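You operate a simulated robot arm through the tools that you are given. There is no shell and no other tool.

You are at the controls of a simulated robot arm. One attempt, no reset.

JOB
Wet the sponge under the cold tap and wipe the stain off the drainer.
Fine: put the sponge back and turn the tap off. What is to be rubbed or washed off counts as gone when no trace of it is left.

Only the result counts: the job must be done as asked and must still hold three seconds after the hand-in. Knocking over, shifting, dropping, spilling or breaking anything else fails it.

ROBOT AND FRAMES
A 6-joint arm with a two-finger gripper, fixed in place. Base frame: the origin is on the floor under the middle of its stand, x ahead of it, y to its left, z up; the work surface is at about z = 89.8. Readings come in cm, degrees, newtons and seconds.
It reaches about 129.8 cm from its shoulder. Its first joint turns from -149.0 to 149.0 degrees. Payload 1.57 kg.
Tool frame: the origin (TCP) lies between the finger pads and is the grasp point; the fingertips stand 2.1 cm ahead of it; z points along the fingers, y is the line along which they close. The gripper opens to 7 cm; its body begins 5 cm behind the TCP.
Orientation is told as [roll, pitch, yaw] about the base's x, y, z axes, in that order, counted from this pose: with the fingers straight down and closing along the base's y, the tool's x points along the base's -x, its y along +y and its z along -z.

CONTROLS
- The arm moves only by the tool move_arm. Its argument "series" is a list of rows, each an object of numbers (a shift or turn left out is 0, a gripper value left out holds the last): "fingers": the gripper command, from -1 (shut) to 1 (fully open), values between in proportion; "dx", "dy", "dz": the shift along the tool's x, y, z in units of 20 mm (1.0 is 20 mm); "rx", "ry", "rz": the turn, a rotation vector about the tool's x, y, z in units of 6 degrees (1.0 is 6 degrees). In form: [{"fingers": .., "dx": .., "dy": .., "dz": .., "rx": .., "ry": .., "rz": ..}, ...]. A call has 1 to 20 rows; each row shifts and turns the commanded pose from where the row before left it, along the tool's axes as they then stand. A call with a number of a shift or a turn outside -1 to 1 is refused whole. Each row takes 0.2 s and may step no farther than 5 cm and 8.6 degrees from the row before; otherwise, or with a gripper value out of range, the whole call is refused. Where a pose cannot be reached the arm comes as near as it can. A force on the tool above 40 N (or 10 N above the force at the start of the call, whichever is more), or a blocked arm, ends the call early, and 0.2 s more pass. The fingers move at their own pace (about 6.48 cm/s each) and stop on an object; they squeeze with about 22 N. The grip force told is the motor's: it shows also when the fingers shut on nothing. Time passes only in rows, and 0.2 s behind the last, so rows that do not move let the fingers close. It gives the time, the measured TCP pose, the force on the tool (base axes), the opening and the grip force at its end, in the units of the frame above (readings bear some noise), with the torque about the TCP (base axes, N m) and any sound that the robot's microphone picked up.
- Cameras (640 x 400 px; columns grow to the right, rows downward): "scene" is fixed at [5.03, 50.11, 148.75]; the picture's right is [0.62, -0.78, 0.00], its down [-0.53, -0.42, -0.73] and it looks along [0.58, 0.46, -0.68] (base axes); focal length 295 px, centre (320, 200). "wrist" rides on the gripper at [7.9, 0.4, -8.1] in the tool frame; the picture's right is [-0.05, 1.00, 0.00], its down [-0.67, -0.04, -0.74] and it looks along [-0.74, -0.04, 0.67] (tool axes); focal length 256 px, centre (320, 200). There is no depth. A picture from a camera that has moved, and an enlarged one, comes with that camera's place and axes in the base frame and with its lens.
- grab_frame(camera): a new picture of that camera. The clock stands still meanwhile.
- move_column(by): slides the trunk up (or, below 0, down) by that many cm; the arm rides with it, the base frame stays. It gives what a move gives, with no picture.
- enlarge(camera, box): a new picture of the part [left, top, right, bottom] of that camera's present view, enlarged. The clock stands still meanwhile.
- hand_in(): hands the job in; it is judged then, once.

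Places have to be worked out from the pictures, the camera data and where the tool is seen. Open the gripper and draw the arm clear of the work before you hand the job in, unless the task says otherwise.

The tools are called after "Emit:" by a JSON object that holds its "op" and its "data". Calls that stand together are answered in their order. move_arm: Moves the arm, as the interface text tells. Its arguments: {"type":"object","properties":{"series":{"type":"array"}},"required":["series"]} The other tools are called the same way: move_column (by) moves the trunk up or down; grab_frame (camera) takes a picture; enlarge (camera, box) takes an enlarged picture of a part of a camera's view; hand_in () hands the job in.

At the start:

```text
time_s: 0.0
ee_pos: [39.17, 47.53, 125.63]
tool_rot: [0.0, 0.0, 0.0]
force: [-0.1, 1.1, -0.1]
wrist_torque: [0.01, 0.03, 0.03]
gripper_width: 7.01
grip_force: 0.0
trunk travel left (down, up): [-93.9, 3.1]
```

scene: 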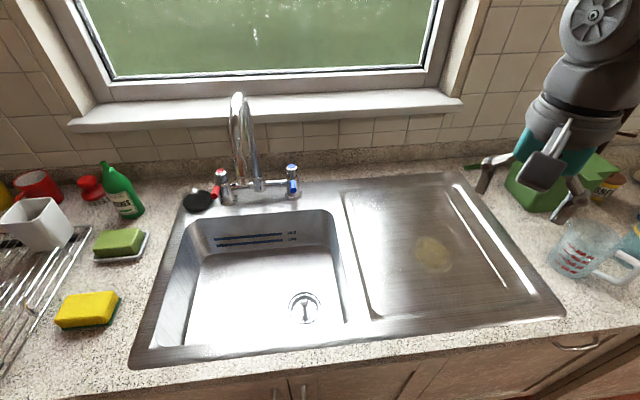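
wrist: 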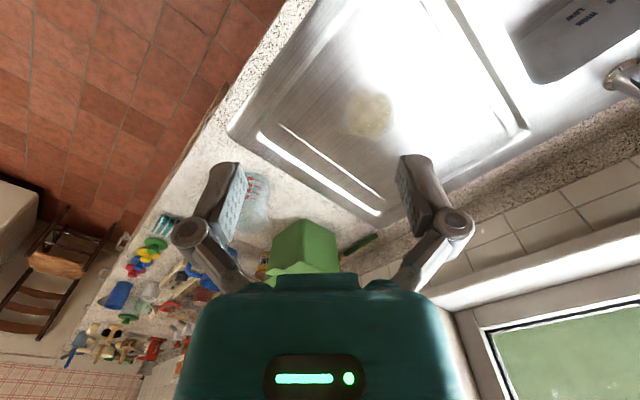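

I'll start with close looks at the sponge area, the tap and the stain before moving anything.

Emit:
{"op": "enlarge", "data": {"camera": "scene", "box": [0, 150, 200, 350]}}

Emit:
{"op": "enlarge", "data": {"camera": "scene", "box": [170, 80, 340, 220]}}

Emit:
{"op": "enlarge", "data": {"camera": "scene", "box": [330, 170, 580, 330]}}

```text
2.00 times, centred on (100, 250) of scene
camera zoom: at [5.03, 50.11, 148.75], right [0.62, -0.78, 0.0], down [-0.53, -0.42, -0.73], along [0.58, 0.46, -0.68], focal length 590 px, centre (760, 100)
```

zoom: 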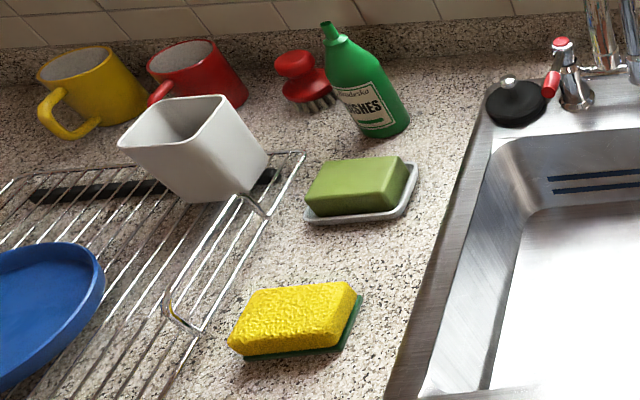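

```text
2.86 times, centred on (255, 150) of scene
camera zoom: at [5.03, 50.11, 148.75], right [0.62, -0.78, 0.0], down [-0.53, -0.42, -0.73], along [0.58, 0.46, -0.68], focal length 842 px, centre (506, 343)
```

zoom: 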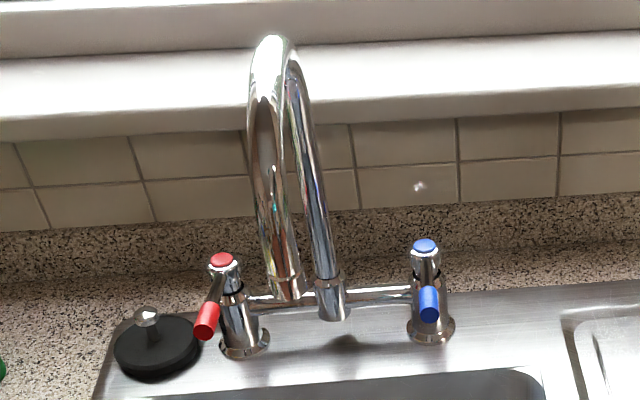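

```text
2.50 times, centred on (455, 250) of scene
camera zoom: at [5.03, 50.11, 148.75], right [0.62, -0.78, 0.0], down [-0.53, -0.42, -0.73], along [0.58, 0.46, -0.68], focal length 737 px, centre (-18, 75)
```

zoom: 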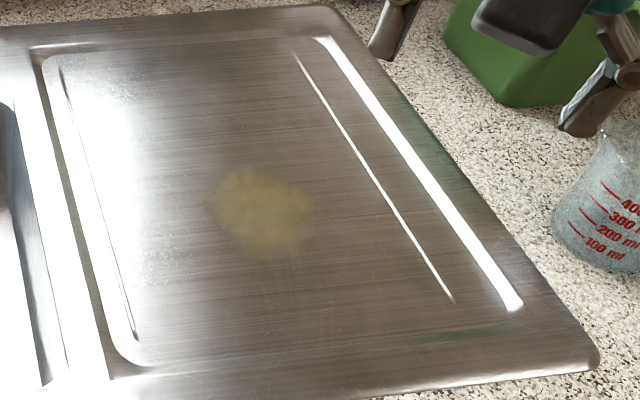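

The yellow sponge sits left of the sink with its green scourer side down. The cold lever is the right-hand blue one and points forward, and the stain is mid-drainer. I'll zoom in tighter on the sponge, the blue lever and the spout to measure them.

Emit:
{"op": "enlarge", "data": {"camera": "scene", "box": [48, 280, 128, 340]}}

Emit:
{"op": "enlarge", "data": {"camera": "scene", "box": [240, 150, 320, 210]}}

Emit:
{"op": "enlarge", "data": {"camera": "scene", "box": [400, 225, 470, 285]}}

```text
6.67 times, centred on (88, 310) of scene
camera zoom: at [5.03, 50.11, 148.75], right [0.62, -0.78, 0.0], down [-0.53, -0.42, -0.73], along [0.58, 0.46, -0.68], focal length 1965 px, centre (1867, -533)
```

zoom: 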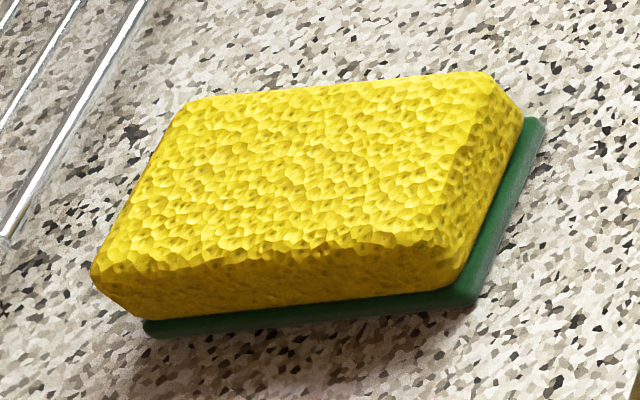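

```text
6.67 times, centred on (280, 180) of scene
camera zoom: at [5.03, 50.11, 148.75], right [0.62, -0.78, 0.0], down [-0.53, -0.42, -0.73], along [0.58, 0.46, -0.68], focal length 1965 px, centre (587, 333)
```

zoom: 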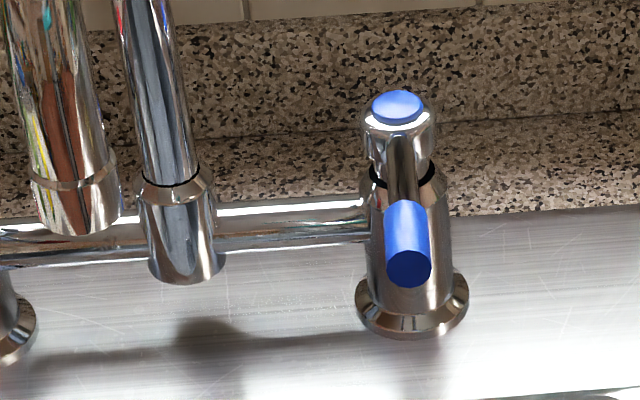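

```text
6.67 times, centred on (435, 255) of scene
camera zoom: at [5.03, 50.11, 148.75], right [0.62, -0.78, 0.0], down [-0.53, -0.42, -0.73], along [0.58, 0.46, -0.68], focal length 1965 px, centre (-447, -167)
```

zoom: 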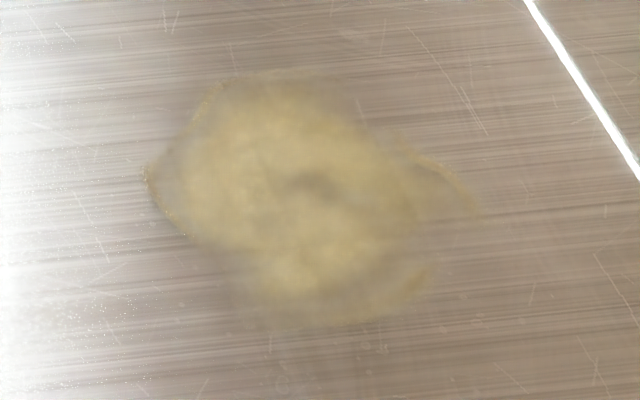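

Measured along the counter (s to the right, w toward the wall), I get:
- Sponge: about 9.4 x 6.1 x 3.2 cm, centred near [-1.2, 105.2].
- Stain: about 12 cm across, centred near [57, 56].
- Cold lever: near [50, 96], at z about 99.

I'll yaw 45° so the tool squares up with the counter, then move high toward the front of the cold lever.

Emit:
{"op": "move_arm", "data": {"series": [{"fingers": 1, "rz": -0.9375}, {"rz": -0.9375}, {"rz": -0.9375}, {"rz": -0.9375}, {"rz": -0.9375}, {"rz": -0.9375}, {"rz": -0.9375}, {"rz": -0.9375}, {"dx": -0.7, "dy": 1}, {"dx": -0.7, "dy": 1}, {"dx": -0.7, "dy": 1}, {"dx": -0.7, "dy": 1}, {"dx": -0.7, "dy": 1}, {"dx": -0.7, "dy": 1}, {"dx": -0.7, "dy": 1}, {"dx": -0.7, "dy": 1}, {"dx": -0.7, "dy": 1}, {"dx": -0.7, "dy": 1}, {"dx": -0.7, "dy": 1}, {"dx": -0.7, "dy": 1}]}}

```text
time_s: 4.2
ee_pos: [34.14, 76.44, 125.69]
tool_rot: [-0.1, 0.0, 45.0]
force: [0.4, 1.4, -1.0]
wrist_torque: [-0.01, -0.02, 0.0]
gripper_width: 7.0
grip_force: 0.1
trunk travel left (down, up): [-93.9, 3.1]
```

Yaw is now 45° at w≈78.2, s≈-29.9. Next I'll check both cameras.

Emit:
{"op": "grab_frame", "data": {"camera": "scene"}}

Emit:
{"op": "grab_frame", "data": {"camera": "wrist"}}

```text
taken
```

scene: 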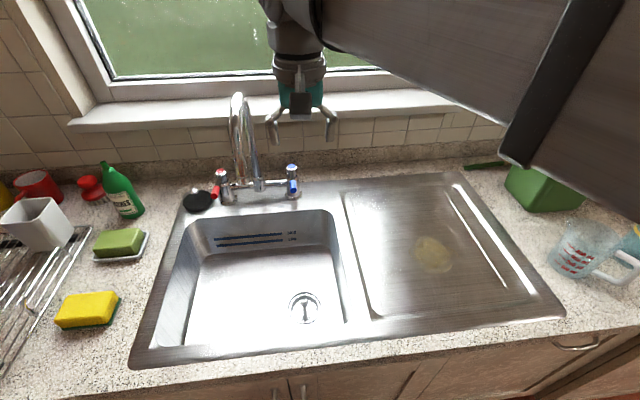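

```text
taken
camera wrist: at [28.14, 71.1, 133.74], right [-0.67, 0.74, 0.0], down [0.5, 0.45, 0.74], along [0.55, 0.5, -0.67], focal length 256 px, centre (320, 200)
```

wrist: 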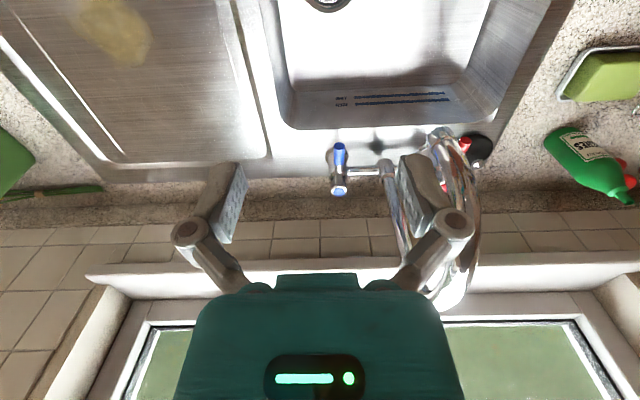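

The spout nozzle triangulates to s≈-41.5, w≈85, z≈112. The lever tip is at w≈96.5, s≈-32, z≈99. I'll enlarge the wrist view of the lever.

Emit:
{"op": "enlarge", "data": {"camera": "wrist", "box": [290, 110, 490, 230]}}

```text
3.20 times, centred on (390, 170) of wrist
camera zoom: at [28.14, 71.1, 133.74], right [-0.67, 0.74, 0.0], down [0.5, 0.45, 0.74], along [0.55, 0.5, -0.67], focal length 819 px, centre (96, 296)
```

zoom: 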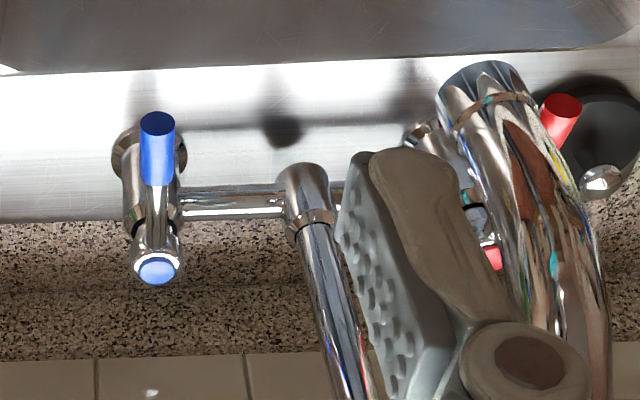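

The lever looks horizontal, about 7 cm long, and free on both sides. I'll narrow the fingers to about 4 cm and move to hover directly above the lever at z≈112.

Emit:
{"op": "move_arm", "data": {"series": [{"fingers": 0.14}, {"dx": -0.91, "dy": 0.1}, {"dx": -0.91, "dy": 0.1}, {"dx": -0.91, "dy": 0.1}, {"dx": -0.91, "dy": 0.1}, {"dx": -0.91, "dy": 0.1, "dz": 0.9}, {"dx": -0.91, "dy": 0.1, "dz": 0.9}, {"dx": -0.91, "dy": 0.1, "dz": 0.9}, {"dx": -0.91, "dy": 0.1, "dz": 0.9}, {"dx": -0.91, "dy": 0.1, "dz": 0.9}, {"dx": -0.91, "dy": 0.1, "dz": 0.9}, {"dx": -0.91, "dy": 0.1, "dz": 0.9}]}}

Emit:
{"op": "grab_frame", "data": {"camera": "scene"}}

Emit:
{"op": "grab_frame", "data": {"camera": "wrist"}}

```text
time_s: 6.8
ee_pos: [46.7, 92.0, 125.67]
tool_rot: [0.0, 0.1, 45.0]
force: [-1.1, -0.2, 0.2]
wrist_torque: [0.0, -0.06, 0.03]
gripper_width: 4.0
grip_force: 0.0
out of reach, approached as far as the arm can: row 6, 7, 8, 9, 10, 11, 12
trunk travel left (down, up): [-93.9, 3.1]
```

```text
taken
```

scene: 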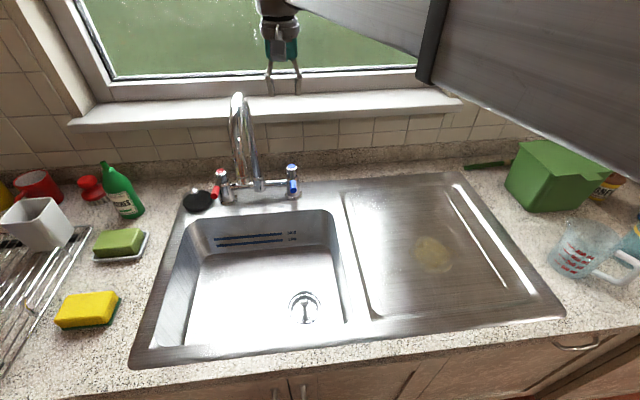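

```text
taken
camera wrist: at [40.66, 86.7, 133.74], right [-0.67, 0.74, 0.0], down [0.5, 0.45, 0.74], along [0.55, 0.5, -0.67], focal length 256 px, centre (320, 200)
```

wrist: 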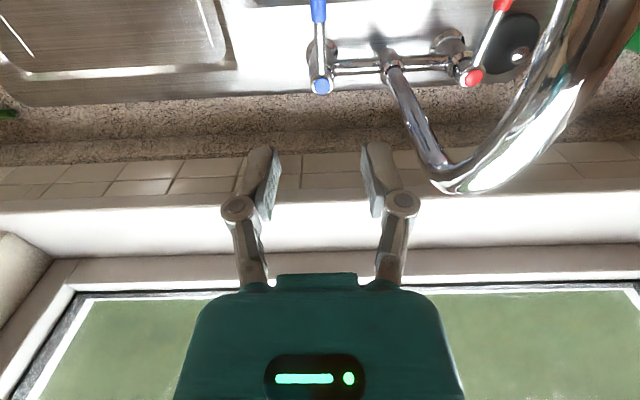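

The arm couldn't go lower here (z stayed at 125.7), so it needs the trunk lowered. I'm above the lever at w≈98.1, s≈-32, well clear of the spout. I'll lower the column a little and check.

Emit:
{"op": "move_column", "data": {"by": -6}}

Emit:
{"op": "grab_frame", "data": {"camera": "scene"}}

Emit:
{"op": "grab_frame", "data": {"camera": "wrist"}}

```text
time_s: 7.8
ee_pos: [46.61, 92.01, 119.79]
tool_rot: [0.0, 0.0, 44.9]
force: [0.4, -0.1, 0.2]
wrist_torque: [0.02, 0.0, 0.0]
gripper_width: 4.0
grip_force: 0.0
trunk travel left (down, up): [-87.9, 9.1]
```

```text
taken
```

scene: 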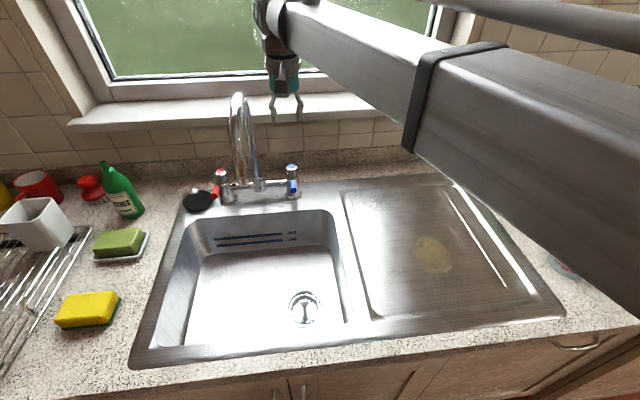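

```text
taken
camera wrist: at [40.62, 86.61, 127.78], right [-0.67, 0.74, 0.0], down [0.5, 0.45, 0.74], along [0.55, 0.5, -0.67], focal length 256 px, centre (320, 200)
```

wrist: 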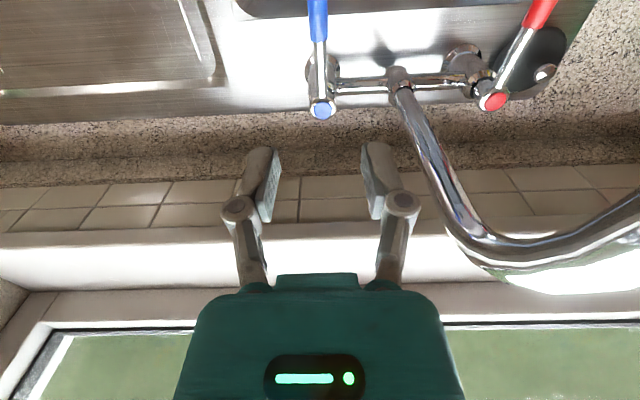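

The cap is at w≈104.2, s≈-32. Cross-triangulating puts the lever tip nearer w≈94, z≈101, so the lever is about 10 cm long. I'll back off 1 cm in w and test whether the arm can now descend by itself.

Emit:
{"op": "move_arm", "data": {"series": [{"dx": 0.5}, {"dz": 0.5}, {"dz": 0.5}]}}

```text
time_s: 8.6
ee_pos: [45.82, 91.2, 119.74]
tool_rot: [0.0, 0.0, 44.9]
force: [-0.2, 0.4, -0.5]
wrist_torque: [0.02, -0.01, 0.04]
gripper_width: 3.99
grip_force: 0.0
out of reach, approached as far as the arm can: row 2, 3
trunk travel left (down, up): [-87.9, 9.1]
```

The arm seems to be at its lower limit relative to the trunk. I'll raise it 14 cm, then lower the column by 21 cm, so the arm itself has downward travel over the lever.

Emit:
{"op": "move_arm", "data": {"series": [{"dz": -1}, {"dz": -1}, {"dz": -1}, {"dz": -1}, {"dz": -1}, {"dz": -1}, {"dz": -1}]}}

Emit:
{"op": "grab_frame", "data": {"camera": "scene"}}

```text
time_s: 10.2
ee_pos: [45.92, 91.19, 119.81]
tool_rot: [0.0, 0.0, 44.9]
force: [-0.2, 0.5, 0.5]
wrist_torque: [0.02, -0.01, 0.01]
gripper_width: 3.98
grip_force: 0.0
out of reach, approached as far as the arm can: row 1, 2, 3, 4, 5, 6, 7
trunk travel left (down, up): [-87.9, 9.1]
```

```text
taken
```

scene: 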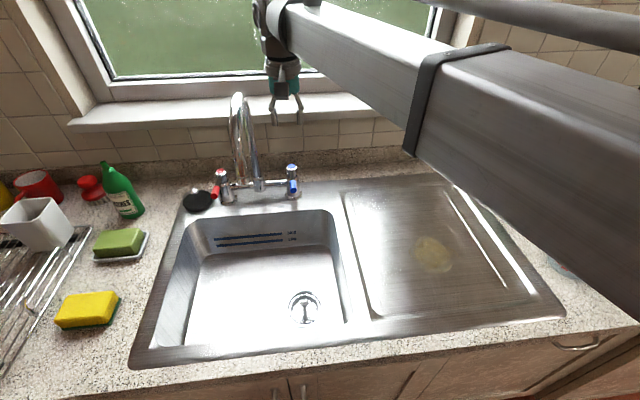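

Neither up nor down works from the arm at this pose, while horizontal moves do. Height apparently has to come from the column. I'll lower it 10 cm and check alignment over the lever.

Emit:
{"op": "move_column", "data": {"by": -10}}

Emit:
{"op": "grab_frame", "data": {"camera": "scene"}}

Emit:
{"op": "grab_frame", "data": {"camera": "wrist"}}

```text
time_s: 11.5
ee_pos: [45.77, 91.34, 109.69]
tool_rot: [-0.1, 0.1, 44.9]
force: [0.5, 0.7, -0.4]
wrist_torque: [-0.02, -0.01, 0.01]
gripper_width: 3.97
grip_force: 0.0
trunk travel left (down, up): [-77.9, 19.1]
```

```text
taken
```

scene: 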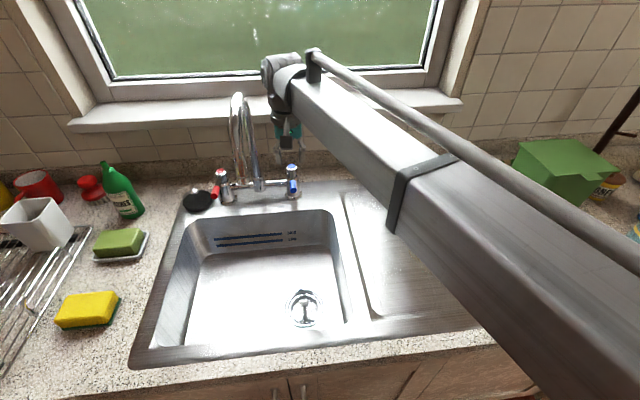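

```text
taken
camera wrist: at [39.88, 85.9, 117.78], right [-0.67, 0.74, 0.0], down [0.5, 0.45, 0.74], along [0.55, 0.5, -0.67], focal length 256 px, centre (320, 200)
```

wrist: 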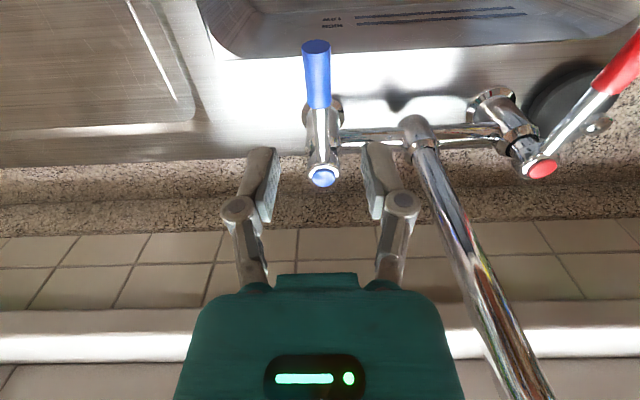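

The lever runs straight along -w at s≈-32.1, and the TCP is at s=-32.2, w≈97, so the fingers straddle it centrally. I'll lower another 8.5 cm so they sit either side of the lever.

Emit:
{"op": "move_column", "data": {"by": -8.5}}

Emit:
{"op": "grab_frame", "data": {"camera": "wrist"}}

Emit:
{"op": "enlarge", "data": {"camera": "scene", "box": [200, 40, 400, 220]}}

```text
time_s: 12.7
ee_pos: [45.84, 91.13, 101.18]
tool_rot: [0.0, 0.0, 45.0]
force: [0.1, 0.3, -0.3]
wrist_torque: [0.01, 0.0, 0.01]
gripper_width: 3.99
grip_force: 0.1
trunk travel left (down, up): [-69.4, 27.6]
```

```text
taken
camera wrist: at [39.88, 85.9, 109.28], right [-0.67, 0.74, 0.0], down [0.5, 0.45, 0.74], along [0.55, 0.5, -0.67], focal length 256 px, centre (320, 200)
```

wrist: 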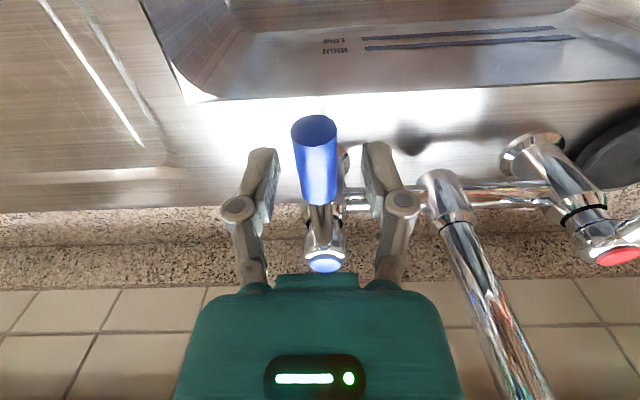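

```text
2.22 times, centred on (300, 130) of scene
camera zoom: at [5.03, 50.11, 148.75], right [0.62, -0.78, 0.0], down [-0.53, -0.42, -0.73], along [0.58, 0.46, -0.68], focal length 655 px, centre (364, 356)
```

zoom: 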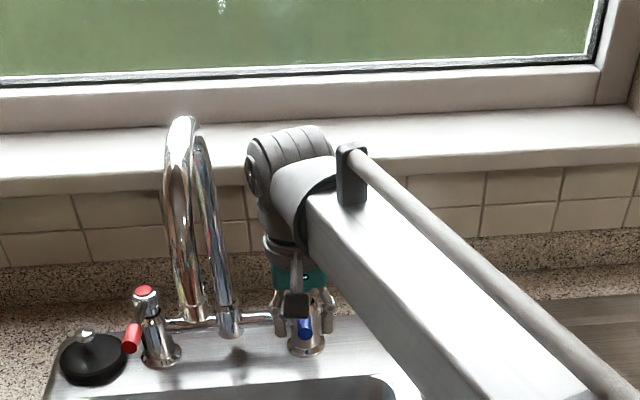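

The fingers now straddle the blue lever with about 1 cm of gap on each side. I'll nudge right (+s) about 3 cm, watching force and sound to see if it turns that way.

Emit:
{"op": "move_arm", "data": {"series": [{"dy": -0.3}, {"dy": -0.3}, {"dy": -0.3}, {"dy": -0.3}, {"dy": -0.3}]}}

Emit:
{"op": "grab_frame", "data": {"camera": "wrist"}}

```text
time_s: 13.9
ee_pos: [48.1, 89.08, 101.31]
tool_rot: [0.1, 0.1, 44.9]
force: [-0.9, 0.4, -0.7]
wrist_torque: [0.0, -0.02, 0.0]
gripper_width: 4.03
grip_force: 0.4
trunk travel left (down, up): [-69.4, 27.6]
```

```text
taken
camera wrist: at [42.0, 83.73, 109.27], right [-0.67, 0.74, 0.0], down [0.5, 0.45, 0.74], along [0.55, 0.5, -0.67], focal length 256 px, centre (320, 200)
```

wrist: 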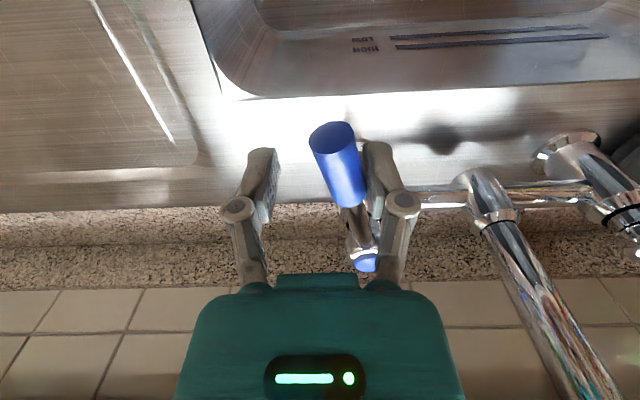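

The lever turns freely to the right, with almost no force, and is now at about 17°. I'll follow the arc to about 45°, turning the tool with the lever.

Emit:
{"op": "move_arm", "data": {"series": [{"dx": -0.1, "dy": -0.04, "rz": -1}, {"dx": -0.094, "dy": -0.06, "rz": -1}, {"dx": -0.16, "dy": -0.085, "rz": -1}, {"dx": -0.09, "dy": -0.29, "rz": -1}, {"dx": -0.066, "dy": -0.33, "rz": -1}, {"dx": -0.08, "dy": -0.36, "rz": -1}, {"dx": -0.075, "dy": -0.364, "rz": -1}, {"dx": -0.028, "dy": -0.19, "rz": -0.5}]}}

Emit:
{"op": "grab_frame", "data": {"camera": "wrist"}}

Emit:
{"op": "grab_frame", "data": {"camera": "scene"}}

```text
time_s: 15.7
ee_pos: [51.68, 89.32, 101.27]
tool_rot: [0.1, 0.0, 90.1]
force: [-0.9, -0.4, 0.8]
wrist_torque: [0.01, 0.01, -0.05]
gripper_width: 4.02
grip_force: 0.2
trunk travel left (down, up): [-69.4, 27.6]
```

```text
taken
camera wrist: at [51.24, 81.32, 109.27], right [-1.0, 0.05, 0.0], down [0.03, 0.67, 0.74], along [0.04, 0.74, -0.67], focal length 256 px, centre (320, 200)
```

wrist: 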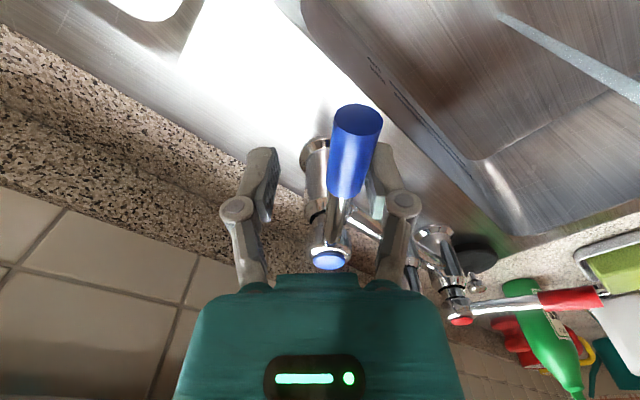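

```text
taken
```

scene: 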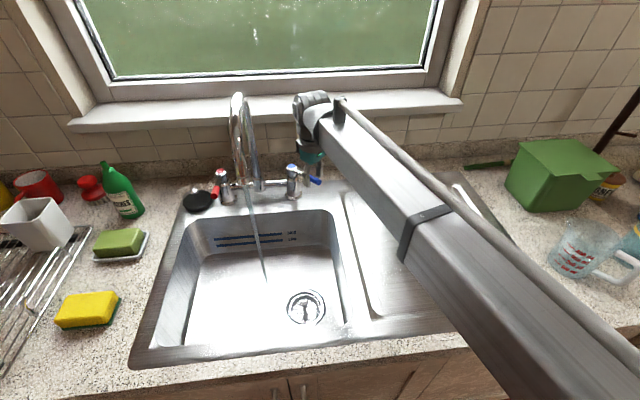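

Water is flowing from the cold lever into the bowl. I'll raise the column straight up to lift the fingers off the lever and keep clear of the spout.

Emit:
{"op": "move_column", "data": {"by": 20}}

Emit:
{"op": "grab_frame", "data": {"camera": "scene"}}

Emit:
{"op": "grab_frame", "data": {"camera": "wrist"}}

```text
time_s: 17.9
ee_pos: [51.64, 89.17, 121.23]
tool_rot: [-0.1, 0.1, 90.0]
force: [0.0, -0.1, -0.6]
wrist_torque: [0.0, 0.02, -0.01]
gripper_width: 3.99
grip_force: 0.0
trunk travel left (down, up): [-89.4, 7.6]
```

```text
taken
```

scene: 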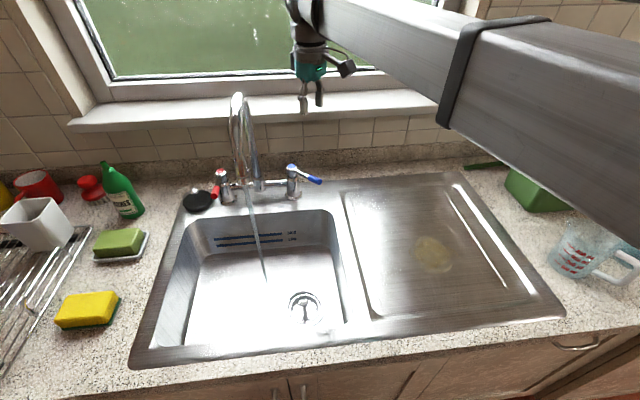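

```text
taken
camera wrist: at [51.23, 81.33, 129.25], right [-1.0, 0.05, 0.0], down [0.04, 0.67, 0.74], along [0.04, 0.74, -0.67], focal length 256 px, centre (320, 200)
```

wrist: 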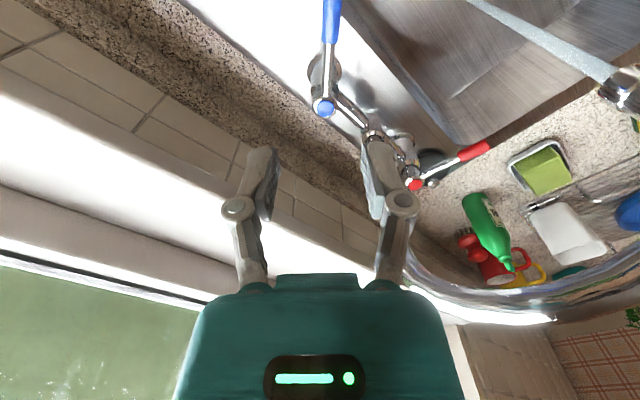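

The lever stays open and water runs steadily into the bowl. I'll retreat toward the front, away from the tap, before testing whether the wrist can tilt.

Emit:
{"op": "move_arm", "data": {"series": [{"dx": 0.96, "dy": 0.96, "fingers": 1}, {"dx": 0.96, "dy": 0.96}, {"dx": 0.96, "dy": 0.96}, {"dx": 0.96, "dy": 0.96}, {"dx": 0.96, "dy": 0.96}, {"dx": 0.96, "dy": 0.96}, {"dx": 0.96, "dy": 0.96}, {"dx": 0.96, "dy": 0.96}, {"dx": 0.96, "dy": 0.96}, {"dx": 0.96, "dy": 0.96}, {"dx": 0.96, "dy": 0.96}]}}

```text
time_s: 20.3
ee_pos: [30.47, 68.0, 121.18]
tool_rot: [0.0, 0.0, 89.8]
force: [-0.3, -0.3, -0.5]
wrist_torque: [0.0, -0.02, -0.01]
gripper_width: 6.98
grip_force: 0.0
trunk travel left (down, up): [-89.4, 7.6]
```

I'm now clear of the tap at w≈69.6, z≈121. I'll test a small wrist tilt in free space, which matters for reaching under the spout.

Emit:
{"op": "move_arm", "data": {"series": [{"ry": -1}, {"ry": -1}, {"ry": -1}]}}

```text
time_s: 21.1
ee_pos: [30.7, 68.03, 122.15]
tool_rot: [0.0, -18.2, 89.9]
force: [0.1, 0.2, 0.6]
wrist_torque: [-0.02, 0.0, 0.0]
gripper_width: 7.0
grip_force: 0.1
out of reach, approached as far as the arm can: row 2, 3
trunk travel left (down, up): [-89.4, 7.6]
```

The wrist tilts fine. The TCP just rises about 1 cm for 18°, so the pitch centre is about 19 cm above it and the column can compensate. I'll undo the tilt, yaw to 135° so the fingers close across the sponge's short side, and start moving left.

Emit:
{"op": "move_arm", "data": {"series": [{"ry": 1}, {"ry": 1}, {"ry": 1}, {"rz": -0.9375}, {"rz": -0.9375}, {"rz": -0.9375}, {"rz": -0.9375}, {"rz": -0.9375}, {"rz": -0.9375}, {"rz": -0.9375}, {"rz": -0.9375}, {"dx": -1}, {"dx": -1}, {"dx": -1}, {"dx": -1}, {"dx": -1}, {"dx": -1}, {"dx": -1}, {"dx": -1}, {"dx": -1}]}}

```text
time_s: 25.3
ee_pos: [17.78, 80.89, 121.25]
tool_rot: [0.0, 0.0, 134.9]
force: [0.2, 0.4, -0.2]
wrist_torque: [0.04, 0.01, -0.02]
gripper_width: 6.99
grip_force: 0.0
out of reach, approached as far as the arm can: row 1, 3
trunk travel left (down, up): [-89.4, 7.6]
```

I'm at w≈69.8, s≈-44.6. I'll continue left to hover above the sponge at about [-1.2, 105.2].

Emit:
{"op": "move_arm", "data": {"series": [{"dx": -0.956, "dy": -0.117}, {"dx": -0.956, "dy": -0.117}, {"dx": -0.956, "dy": -0.117}, {"dx": -0.956, "dy": -0.117}, {"dx": -0.956, "dy": -0.117}, {"dx": -0.956, "dy": -0.117}, {"dx": -0.956, "dy": -0.117}, {"dx": -0.956, "dy": -0.117}, {"dx": -0.956, "dy": -0.117}, {"dx": -0.956, "dy": -0.117}, {"dx": -0.956, "dy": -0.117}, {"dx": -0.956, "dy": -0.117}, {"dx": -0.956, "dy": -0.117}, {"dx": -0.956, "dy": -0.117}, {"dx": -0.956, "dy": -0.117}, {"dx": -0.956, "dy": -0.117}]}}

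Emit:
{"op": "grab_frame", "data": {"camera": "scene"}}

Emit:
{"op": "grab_frame", "data": {"camera": "wrist"}}

```text
time_s: 28.7
ee_pos: [-1.27, 105.08, 121.14]
tool_rot: [0.0, 0.0, 134.8]
force: [-0.5, -0.1, -0.6]
wrist_torque: [-0.06, 0.0, 0.0]
gripper_width: 7.03
grip_force: 0.1
trunk travel left (down, up): [-89.4, 7.6]
```

```text
taken
```

scene: 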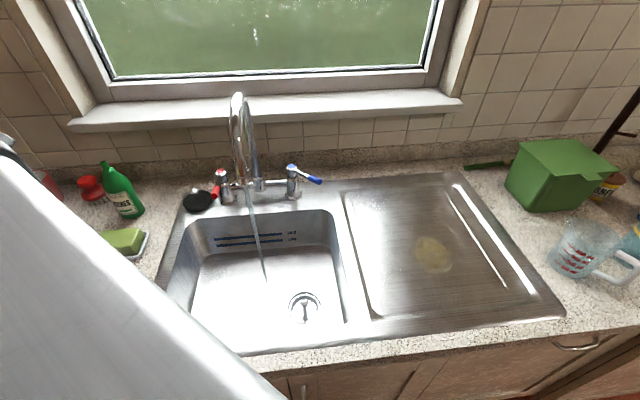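

```text
taken
camera wrist: at [4.01, 99.17, 129.25], right [-0.75, -0.67, 0.0], down [-0.45, 0.5, 0.74], along [-0.5, 0.55, -0.67], focal length 256 px, centre (320, 200)
```

wrist: 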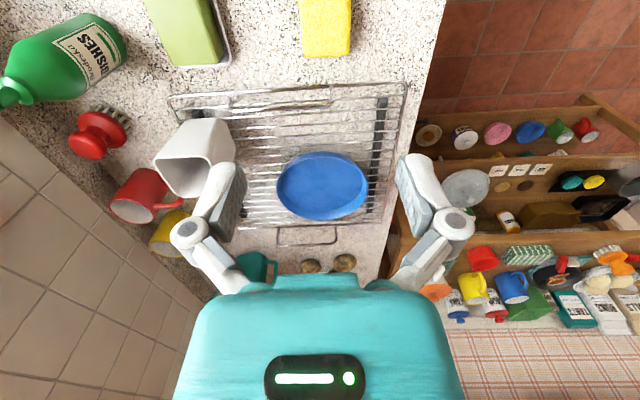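

The wrist view puts the sponge centre at about w≈72.9, s≈-74.9, with a width of about 6 cm. I'll shift 0.57 cm toward the front and slightly right, then lower to just above it for a check.

Emit:
{"op": "move_arm", "data": {"series": [{"dx": 0.12, "dy": 0.28}]}}

Emit:
{"op": "move_column", "data": {"by": -21}}

Emit:
{"op": "grab_frame", "data": {"camera": "wrist"}}

```text
time_s: 29.1
ee_pos: [-1.37, 104.49, 121.2]
tool_rot: [0.0, 0.0, 135.0]
force: [0.9, -0.8, -0.2]
wrist_torque: [0.01, -0.04, -0.01]
gripper_width: 7.0
grip_force: 0.2
trunk travel left (down, up): [-89.4, 7.6]
```

```text
time_s: 31.4
ee_pos: [-1.37, 104.46, 100.2]
tool_rot: [0.0, 0.1, 135.0]
force: [0.3, 0.4, 0.9]
wrist_torque: [0.01, -0.02, 0.01]
gripper_width: 6.97
grip_force: 0.0
trunk travel left (down, up): [-68.4, 28.6]
```

```text
taken
camera wrist: at [3.83, 98.51, 108.28], right [-0.74, -0.67, 0.0], down [-0.45, 0.5, 0.74], along [-0.5, 0.55, -0.67], focal length 256 px, centre (320, 200)
```

wrist: 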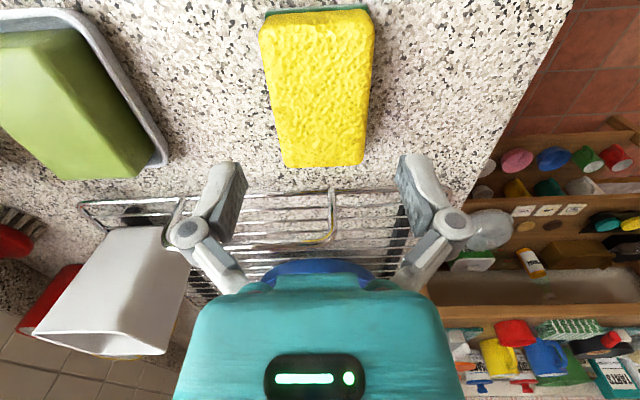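

The sponge is centred at s≈-75.1, w≈72.7 and the TCP is within 0.3 cm of that. I'll make a tiny correction, then descend so the fingertips end about 0.8 cm above the counter.

Emit:
{"op": "move_arm", "data": {"series": [{"dx": -0.14, "dy": 0.08}]}}

Emit:
{"op": "move_column", "data": {"by": -5.5}}

Emit:
{"op": "grab_frame", "data": {"camera": "wrist"}}

```text
time_s: 31.8
ee_pos: [-1.8, 104.59, 100.22]
tool_rot: [0.0, -0.1, 134.8]
force: [0.3, -0.5, -0.5]
wrist_torque: [-0.01, 0.01, -0.02]
gripper_width: 7.0
grip_force: 0.2
trunk travel left (down, up): [-68.4, 28.6]
```

```text
time_s: 32.7
ee_pos: [-1.71, 104.51, 94.74]
tool_rot: [-0.1, 0.0, 134.9]
force: [-0.6, 0.0, -0.1]
wrist_torque: [0.01, -0.05, 0.01]
gripper_width: 7.0
grip_force: 0.0
trunk travel left (down, up): [-62.9, 34.1]
```

```text
taken
camera wrist: at [3.54, 98.66, 102.78], right [-0.74, -0.67, 0.0], down [-0.45, 0.5, 0.74], along [-0.5, 0.55, -0.67], focal length 256 px, centre (320, 200)
```

wrist: 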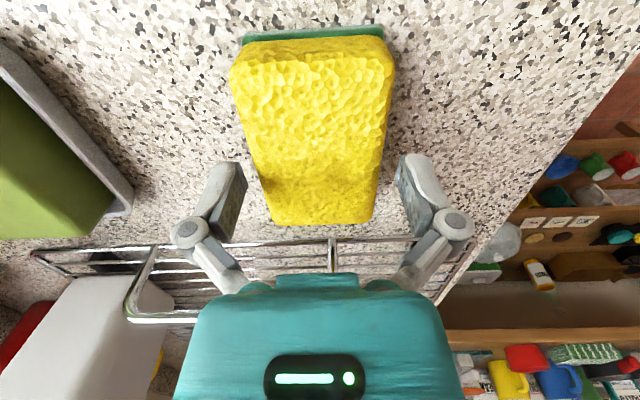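

The sponge sits nicely between the open fingers. I'll lower the last 2.1 cm.

Emit:
{"op": "move_column", "data": {"by": -2.1}}

Emit:
{"op": "grab_frame", "data": {"camera": "wrist"}}

```text
time_s: 33.4
ee_pos: [-1.79, 104.44, 92.68]
tool_rot: [-0.1, 0.1, 134.9]
force: [-0.4, 0.4, -0.2]
wrist_torque: [0.02, 0.03, 0.01]
gripper_width: 7.0
grip_force: 0.0
trunk travel left (down, up): [-60.8, 36.2]
```

```text
taken
camera wrist: at [3.53, 98.66, 100.67], right [-0.74, -0.67, 0.0], down [-0.45, 0.5, 0.74], along [-0.5, 0.55, -0.67], focal length 256 px, centre (320, 200)
```

wrist: 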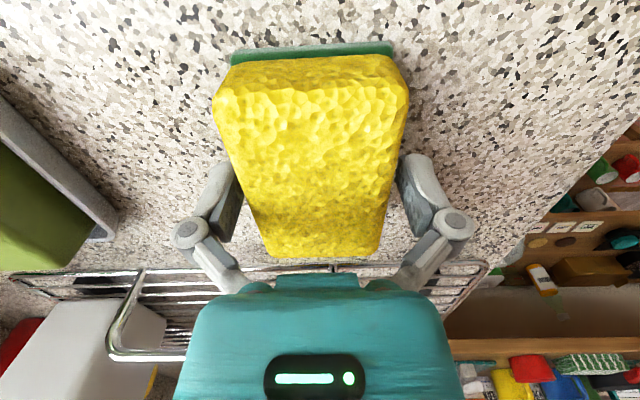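

The fingers are on either side of the sponge with no contact force. I'll close the gripper and let it settle.

Emit:
{"op": "move_arm", "data": {"series": [{"fingers": -1}, {"fingers": -1}, {"fingers": -1}, {"fingers": -1}, {"fingers": -1}]}}

Emit:
{"op": "move_column", "data": {"by": 3}}

Emit:
{"op": "grab_frame", "data": {"camera": "wrist"}}

```text
time_s: 34.6
ee_pos: [-1.64, 104.67, 92.67]
tool_rot: [0.0, 0.1, 134.9]
force: [0.5, 1.4, 3.6]
wrist_torque: [0.03, -0.04, 0.0]
gripper_width: 5.92
grip_force: 22.2
trunk travel left (down, up): [-60.8, 36.2]
```

```text
time_s: 35.4
ee_pos: [-1.64, 104.6, 95.6]
tool_rot: [0.0, -0.1, 134.9]
force: [0.0, -1.0, -1.0]
wrist_torque: [-0.01, 0.02, -0.02]
gripper_width: 5.88
grip_force: 21.8
trunk travel left (down, up): [-63.8, 33.2]
```

```text
taken
camera wrist: at [3.53, 98.69, 103.65], right [-0.74, -0.67, 0.0], down [-0.45, 0.5, 0.74], along [-0.5, 0.55, -0.67], focal length 256 px, centre (320, 200)
```

wrist: 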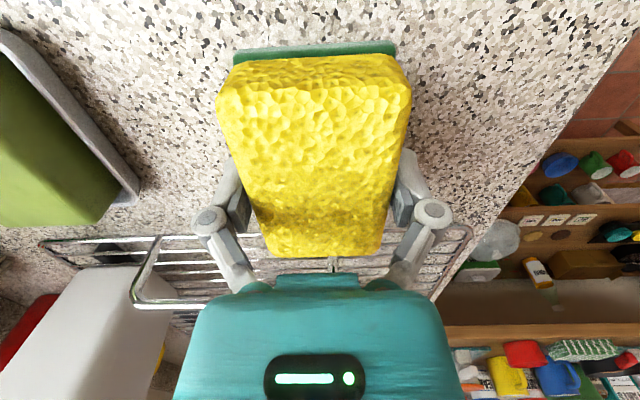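

The sponge is gripped firmly at 5.9 cm width and lifts cleanly; its bottom is about 2.9 cm below the TCP. I'll raise it and carry it to the front of the bowl.

Emit:
{"op": "move_column", "data": {"by": 16.4}}

Emit:
{"op": "move_arm", "data": {"series": [{"fingers": -1, "dx": 0.97, "dy": 0.2}, {"dx": 0.97, "dy": 0.2}, {"dx": 0.97, "dy": 0.2}, {"dx": 0.97, "dy": 0.2}, {"dx": 0.97, "dy": 0.2}, {"dx": 0.97, "dy": 0.2}, {"dx": 0.97, "dy": 0.2}, {"dx": 0.97, "dy": 0.2}, {"dx": 0.97, "dy": 0.2}, {"dx": 0.97, "dy": 0.2}, {"dx": 0.97, "dy": 0.2}, {"dx": 0.97, "dy": 0.2}, {"dx": 0.97, "dy": 0.2}, {"dx": 0.97, "dy": 0.2}, {"dx": 0.97, "dy": 0.2}, {"dx": 0.97, "dy": 0.2}, {"dx": 0.97, "dy": 0.2}]}}

Emit:
{"op": "move_arm", "data": {"series": [{"rz": 0.9375}, {"rz": 0.9375}, {"rz": 0.9375}, {"rz": 0.9375}, {"rz": 0.9375}, {"rz": 0.9375}, {"rz": 0.9375}, {"rz": 0.9375}, {"rz": 0.9375}, {"rz": 0.9375}, {"rz": 0.9375}, {"rz": 0.9375}, {"rz": 0.9375}, {"rz": 0.9375}, {"rz": 0.9375}, {"rz": 0.9375}]}}

Emit:
{"op": "grab_frame", "data": {"camera": "scene"}}

Emit:
{"op": "grab_frame", "data": {"camera": "wrist"}}

```text
time_s: 37.2
ee_pos: [-1.83, 104.47, 112.0]
tool_rot: [-0.1, 0.0, 134.8]
force: [0.3, -0.4, -1.0]
wrist_torque: [0.0, 0.0, 0.01]
gripper_width: 5.89
grip_force: 22.1
trunk travel left (down, up): [-80.2, 16.8]
```

```text
time_s: 40.8
ee_pos: [16.87, 76.27, 112.02]
tool_rot: [0.0, 0.0, 134.9]
force: [0.1, -0.4, -0.5]
wrist_torque: [0.02, 0.01, 0.0]
gripper_width: 5.88
grip_force: 22.3
trunk travel left (down, up): [-80.2, 16.8]
```

```text
time_s: 44.2
ee_pos: [16.78, 76.26, 111.94]
tool_rot: [0.0, 0.0, 44.8]
force: [-0.4, 0.1, 0.3]
wrist_torque: [0.01, -0.01, 0.01]
gripper_width: 5.9
grip_force: 22.2
trunk travel left (down, up): [-80.2, 16.8]
```

```text
taken
```

scene: 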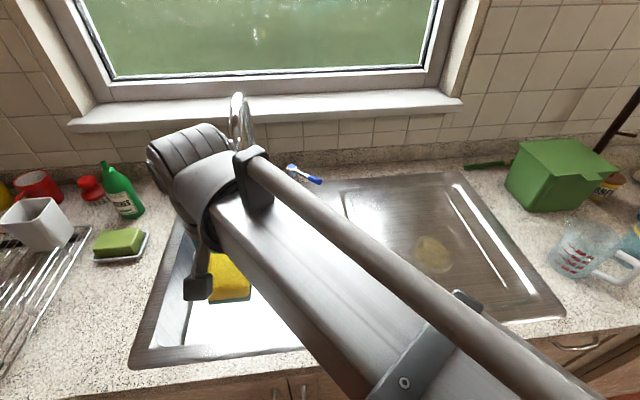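

```text
taken
camera wrist: at [10.76, 71.11, 120.07], right [-0.67, 0.75, 0.0], down [0.5, 0.44, 0.74], along [0.56, 0.5, -0.67], focal length 256 px, centre (320, 200)
```

wrist: 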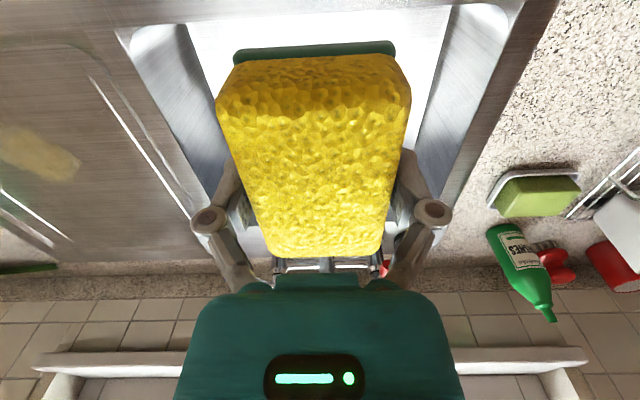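

The sponge is held over the front of the bowl at w≈65.8, s≈-42. I'll tilt the gripper 45° so the fingers point toward the wall and down and the wrist stays in front of the spout. Then I'll lower it.

Emit:
{"op": "move_arm", "data": {"series": [{"ry": -0.94}, {"ry": -0.94}, {"ry": -0.94}, {"ry": -0.94}, {"ry": -0.94}, {"ry": -0.94}, {"ry": -0.94}, {"ry": -0.94}]}}

Emit:
{"op": "grab_frame", "data": {"camera": "wrist"}}

Emit:
{"op": "grab_frame", "data": {"camera": "scene"}}

```text
time_s: 46.0
ee_pos: [16.89, 76.41, 117.56]
tool_rot: [-0.1, -45.1, 45.0]
force: [-0.1, 0.2, 0.7]
wrist_torque: [0.0, 0.03, -0.02]
gripper_width: 5.9
grip_force: 22.2
out of reach, approached as far as the arm can: row 2, 3, 4, 5, 6, 7, 8
trunk travel left (down, up): [-80.2, 16.8]
```

```text
taken
camera wrist: at [8.42, 68.7, 117.55], right [-0.68, 0.73, 0.04], down [-0.02, -0.07, 1.0], along [0.73, 0.68, 0.06], focal length 256 px, centre (320, 200)
```

wrist: 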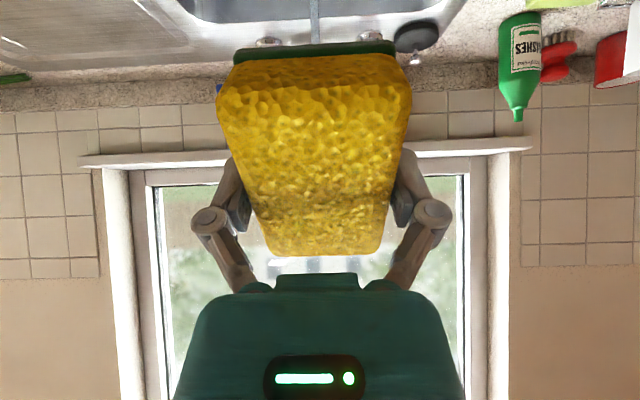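

```text
taken
```

scene: 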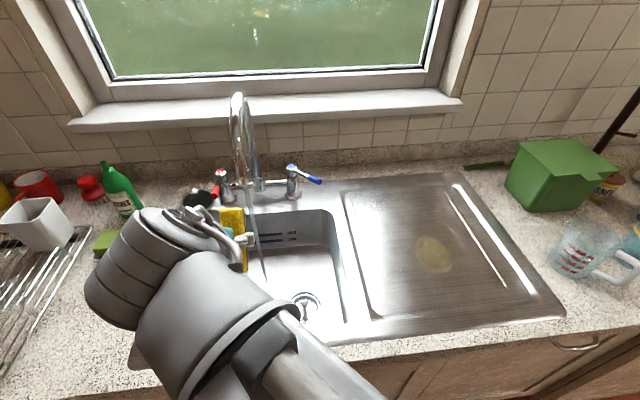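

Tilt reached 45°, and the stream is straight ahead at s≈-41. I'll lower the column to bring the sponge to about z=99, below the nozzle.

Emit:
{"op": "move_column", "data": {"by": -18.6}}

Emit:
{"op": "grab_frame", "data": {"camera": "wrist"}}

Emit:
{"op": "grab_frame", "data": {"camera": "scene"}}

```text
time_s: 48.1
ee_pos: [16.75, 76.56, 98.92]
tool_rot: [0.0, -45.1, 45.0]
force: [-0.4, -0.1, -0.5]
wrist_torque: [0.03, 0.01, 0.0]
gripper_width: 5.9
grip_force: 22.5
trunk travel left (down, up): [-61.6, 35.4]
```

```text
taken
camera wrist: at [8.41, 68.71, 98.94], right [-0.68, 0.73, 0.04], down [-0.02, -0.07, 1.0], along [0.73, 0.68, 0.06], focal length 256 px, centre (320, 200)
```

wrist: 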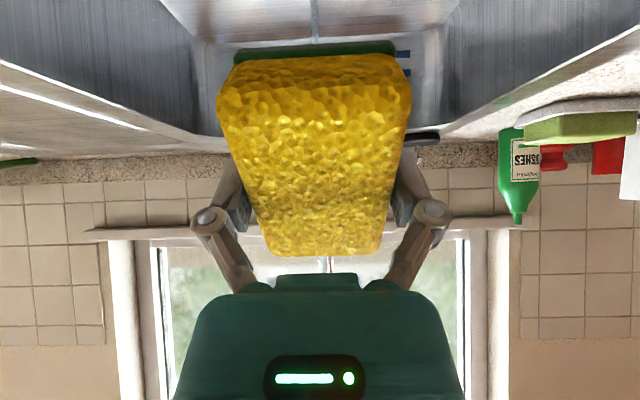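

```text
taken
```

scene: 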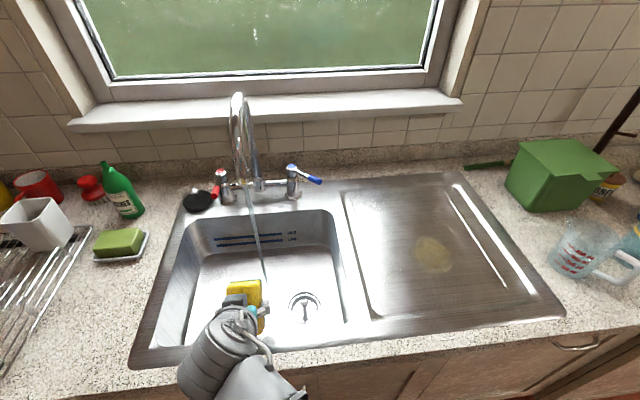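

The stream lines up with the sponge's middle. I'll advance horizontally toward the wall about 17 cm so the sponge goes into the stream, shifting 0.5 cm right.

Emit:
{"op": "move_arm", "data": {"series": [{"dx": -0.85, "dz": 0.85, "dy": -0.05}, {"dx": -0.85, "dz": 0.85, "dy": -0.05}, {"dx": -0.85, "dz": 0.85, "dy": -0.05}, {"dx": -0.85, "dz": 0.85, "dy": -0.05}, {"dx": -0.85, "dz": 0.85, "dy": -0.05}, {"dx": -0.85, "dz": 0.85}, {"dx": -0.85, "dz": 0.85}]}}

Emit:
{"op": "grab_frame", "data": {"camera": "wrist"}}

Emit:
{"op": "grab_frame", "data": {"camera": "scene"}}

```text
time_s: 49.7
ee_pos: [29.04, 88.03, 98.86]
tool_rot: [0.1, -45.1, 45.0]
force: [-0.2, -0.2, -1.0]
wrist_torque: [0.0, 0.0, 0.02]
gripper_width: 5.89
grip_force: 21.8
trunk travel left (down, up): [-61.6, 35.4]
```

```text
taken
camera wrist: at [20.65, 80.31, 98.93], right [-0.68, 0.73, 0.04], down [-0.02, -0.07, 1.0], along [0.73, 0.68, 0.06], focal length 256 px, centre (320, 200)
```

wrist: 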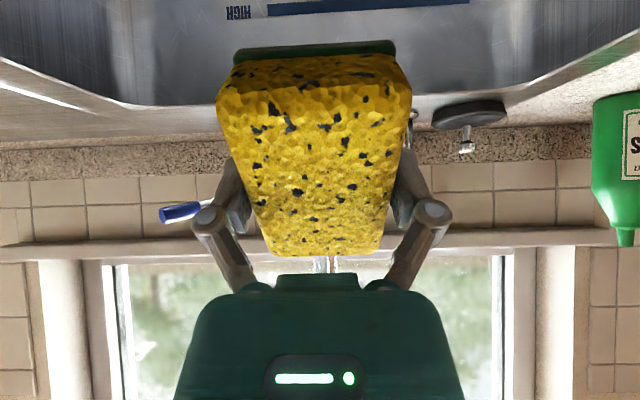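

```text
taken
```

scene: 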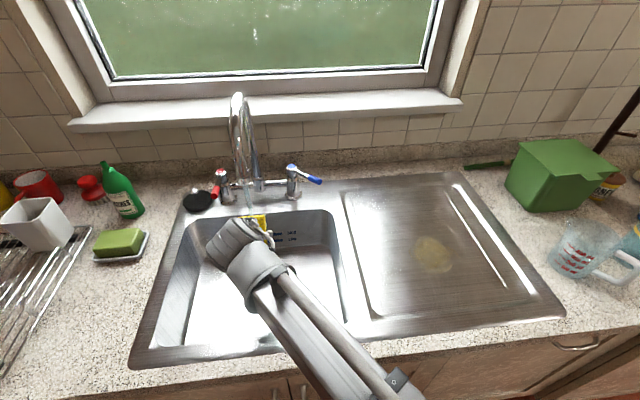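

Dark wet patches are appearing on the sponge, so the stream is hitting it. I'll hold it there a few seconds to soak.

Emit:
{"op": "move_arm", "data": {"series": [{"fingers": -1}, {"fingers": -1}, {"fingers": -1}, {"fingers": -1}, {"fingers": -1}, {"fingers": -1}, {"fingers": -1}, {"fingers": -1}, {"fingers": -1}, {"fingers": -1}, {"fingers": -1}, {"fingers": -1}, {"fingers": -1}, {"fingers": -1}, {"fingers": -1}]}}

Emit:
{"op": "grab_frame", "data": {"camera": "wrist"}}

Emit:
{"op": "enlarge", "data": {"camera": "scene", "box": [190, 150, 330, 330]}}

```text
time_s: 52.9
ee_pos: [29.06, 87.96, 98.85]
tool_rot: [0.0, -45.1, 45.0]
force: [0.1, -0.1, -0.8]
wrist_torque: [0.02, -0.01, 0.0]
gripper_width: 5.93
grip_force: 21.3
trunk travel left (down, up): [-61.6, 35.4]
```

```text
taken
camera wrist: at [20.62, 80.27, 98.94], right [-0.68, 0.73, 0.04], down [-0.02, -0.07, 1.0], along [0.73, 0.68, 0.06], focal length 256 px, centre (320, 200)
```

wrist: 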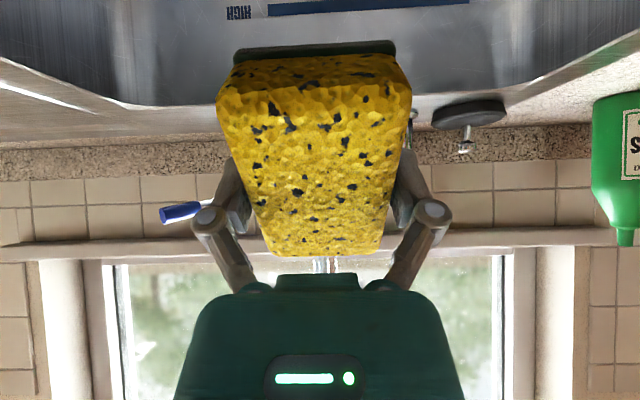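

```text
2.22 times, centred on (260, 240) of scene
camera zoom: at [5.03, 50.11, 148.75], right [0.62, -0.78, 0.0], down [-0.53, -0.42, -0.73], along [0.58, 0.46, -0.68], focal length 655 px, centre (453, 111)
```

zoom: 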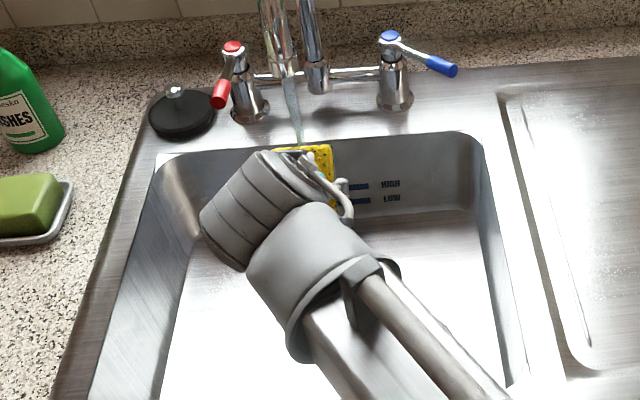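

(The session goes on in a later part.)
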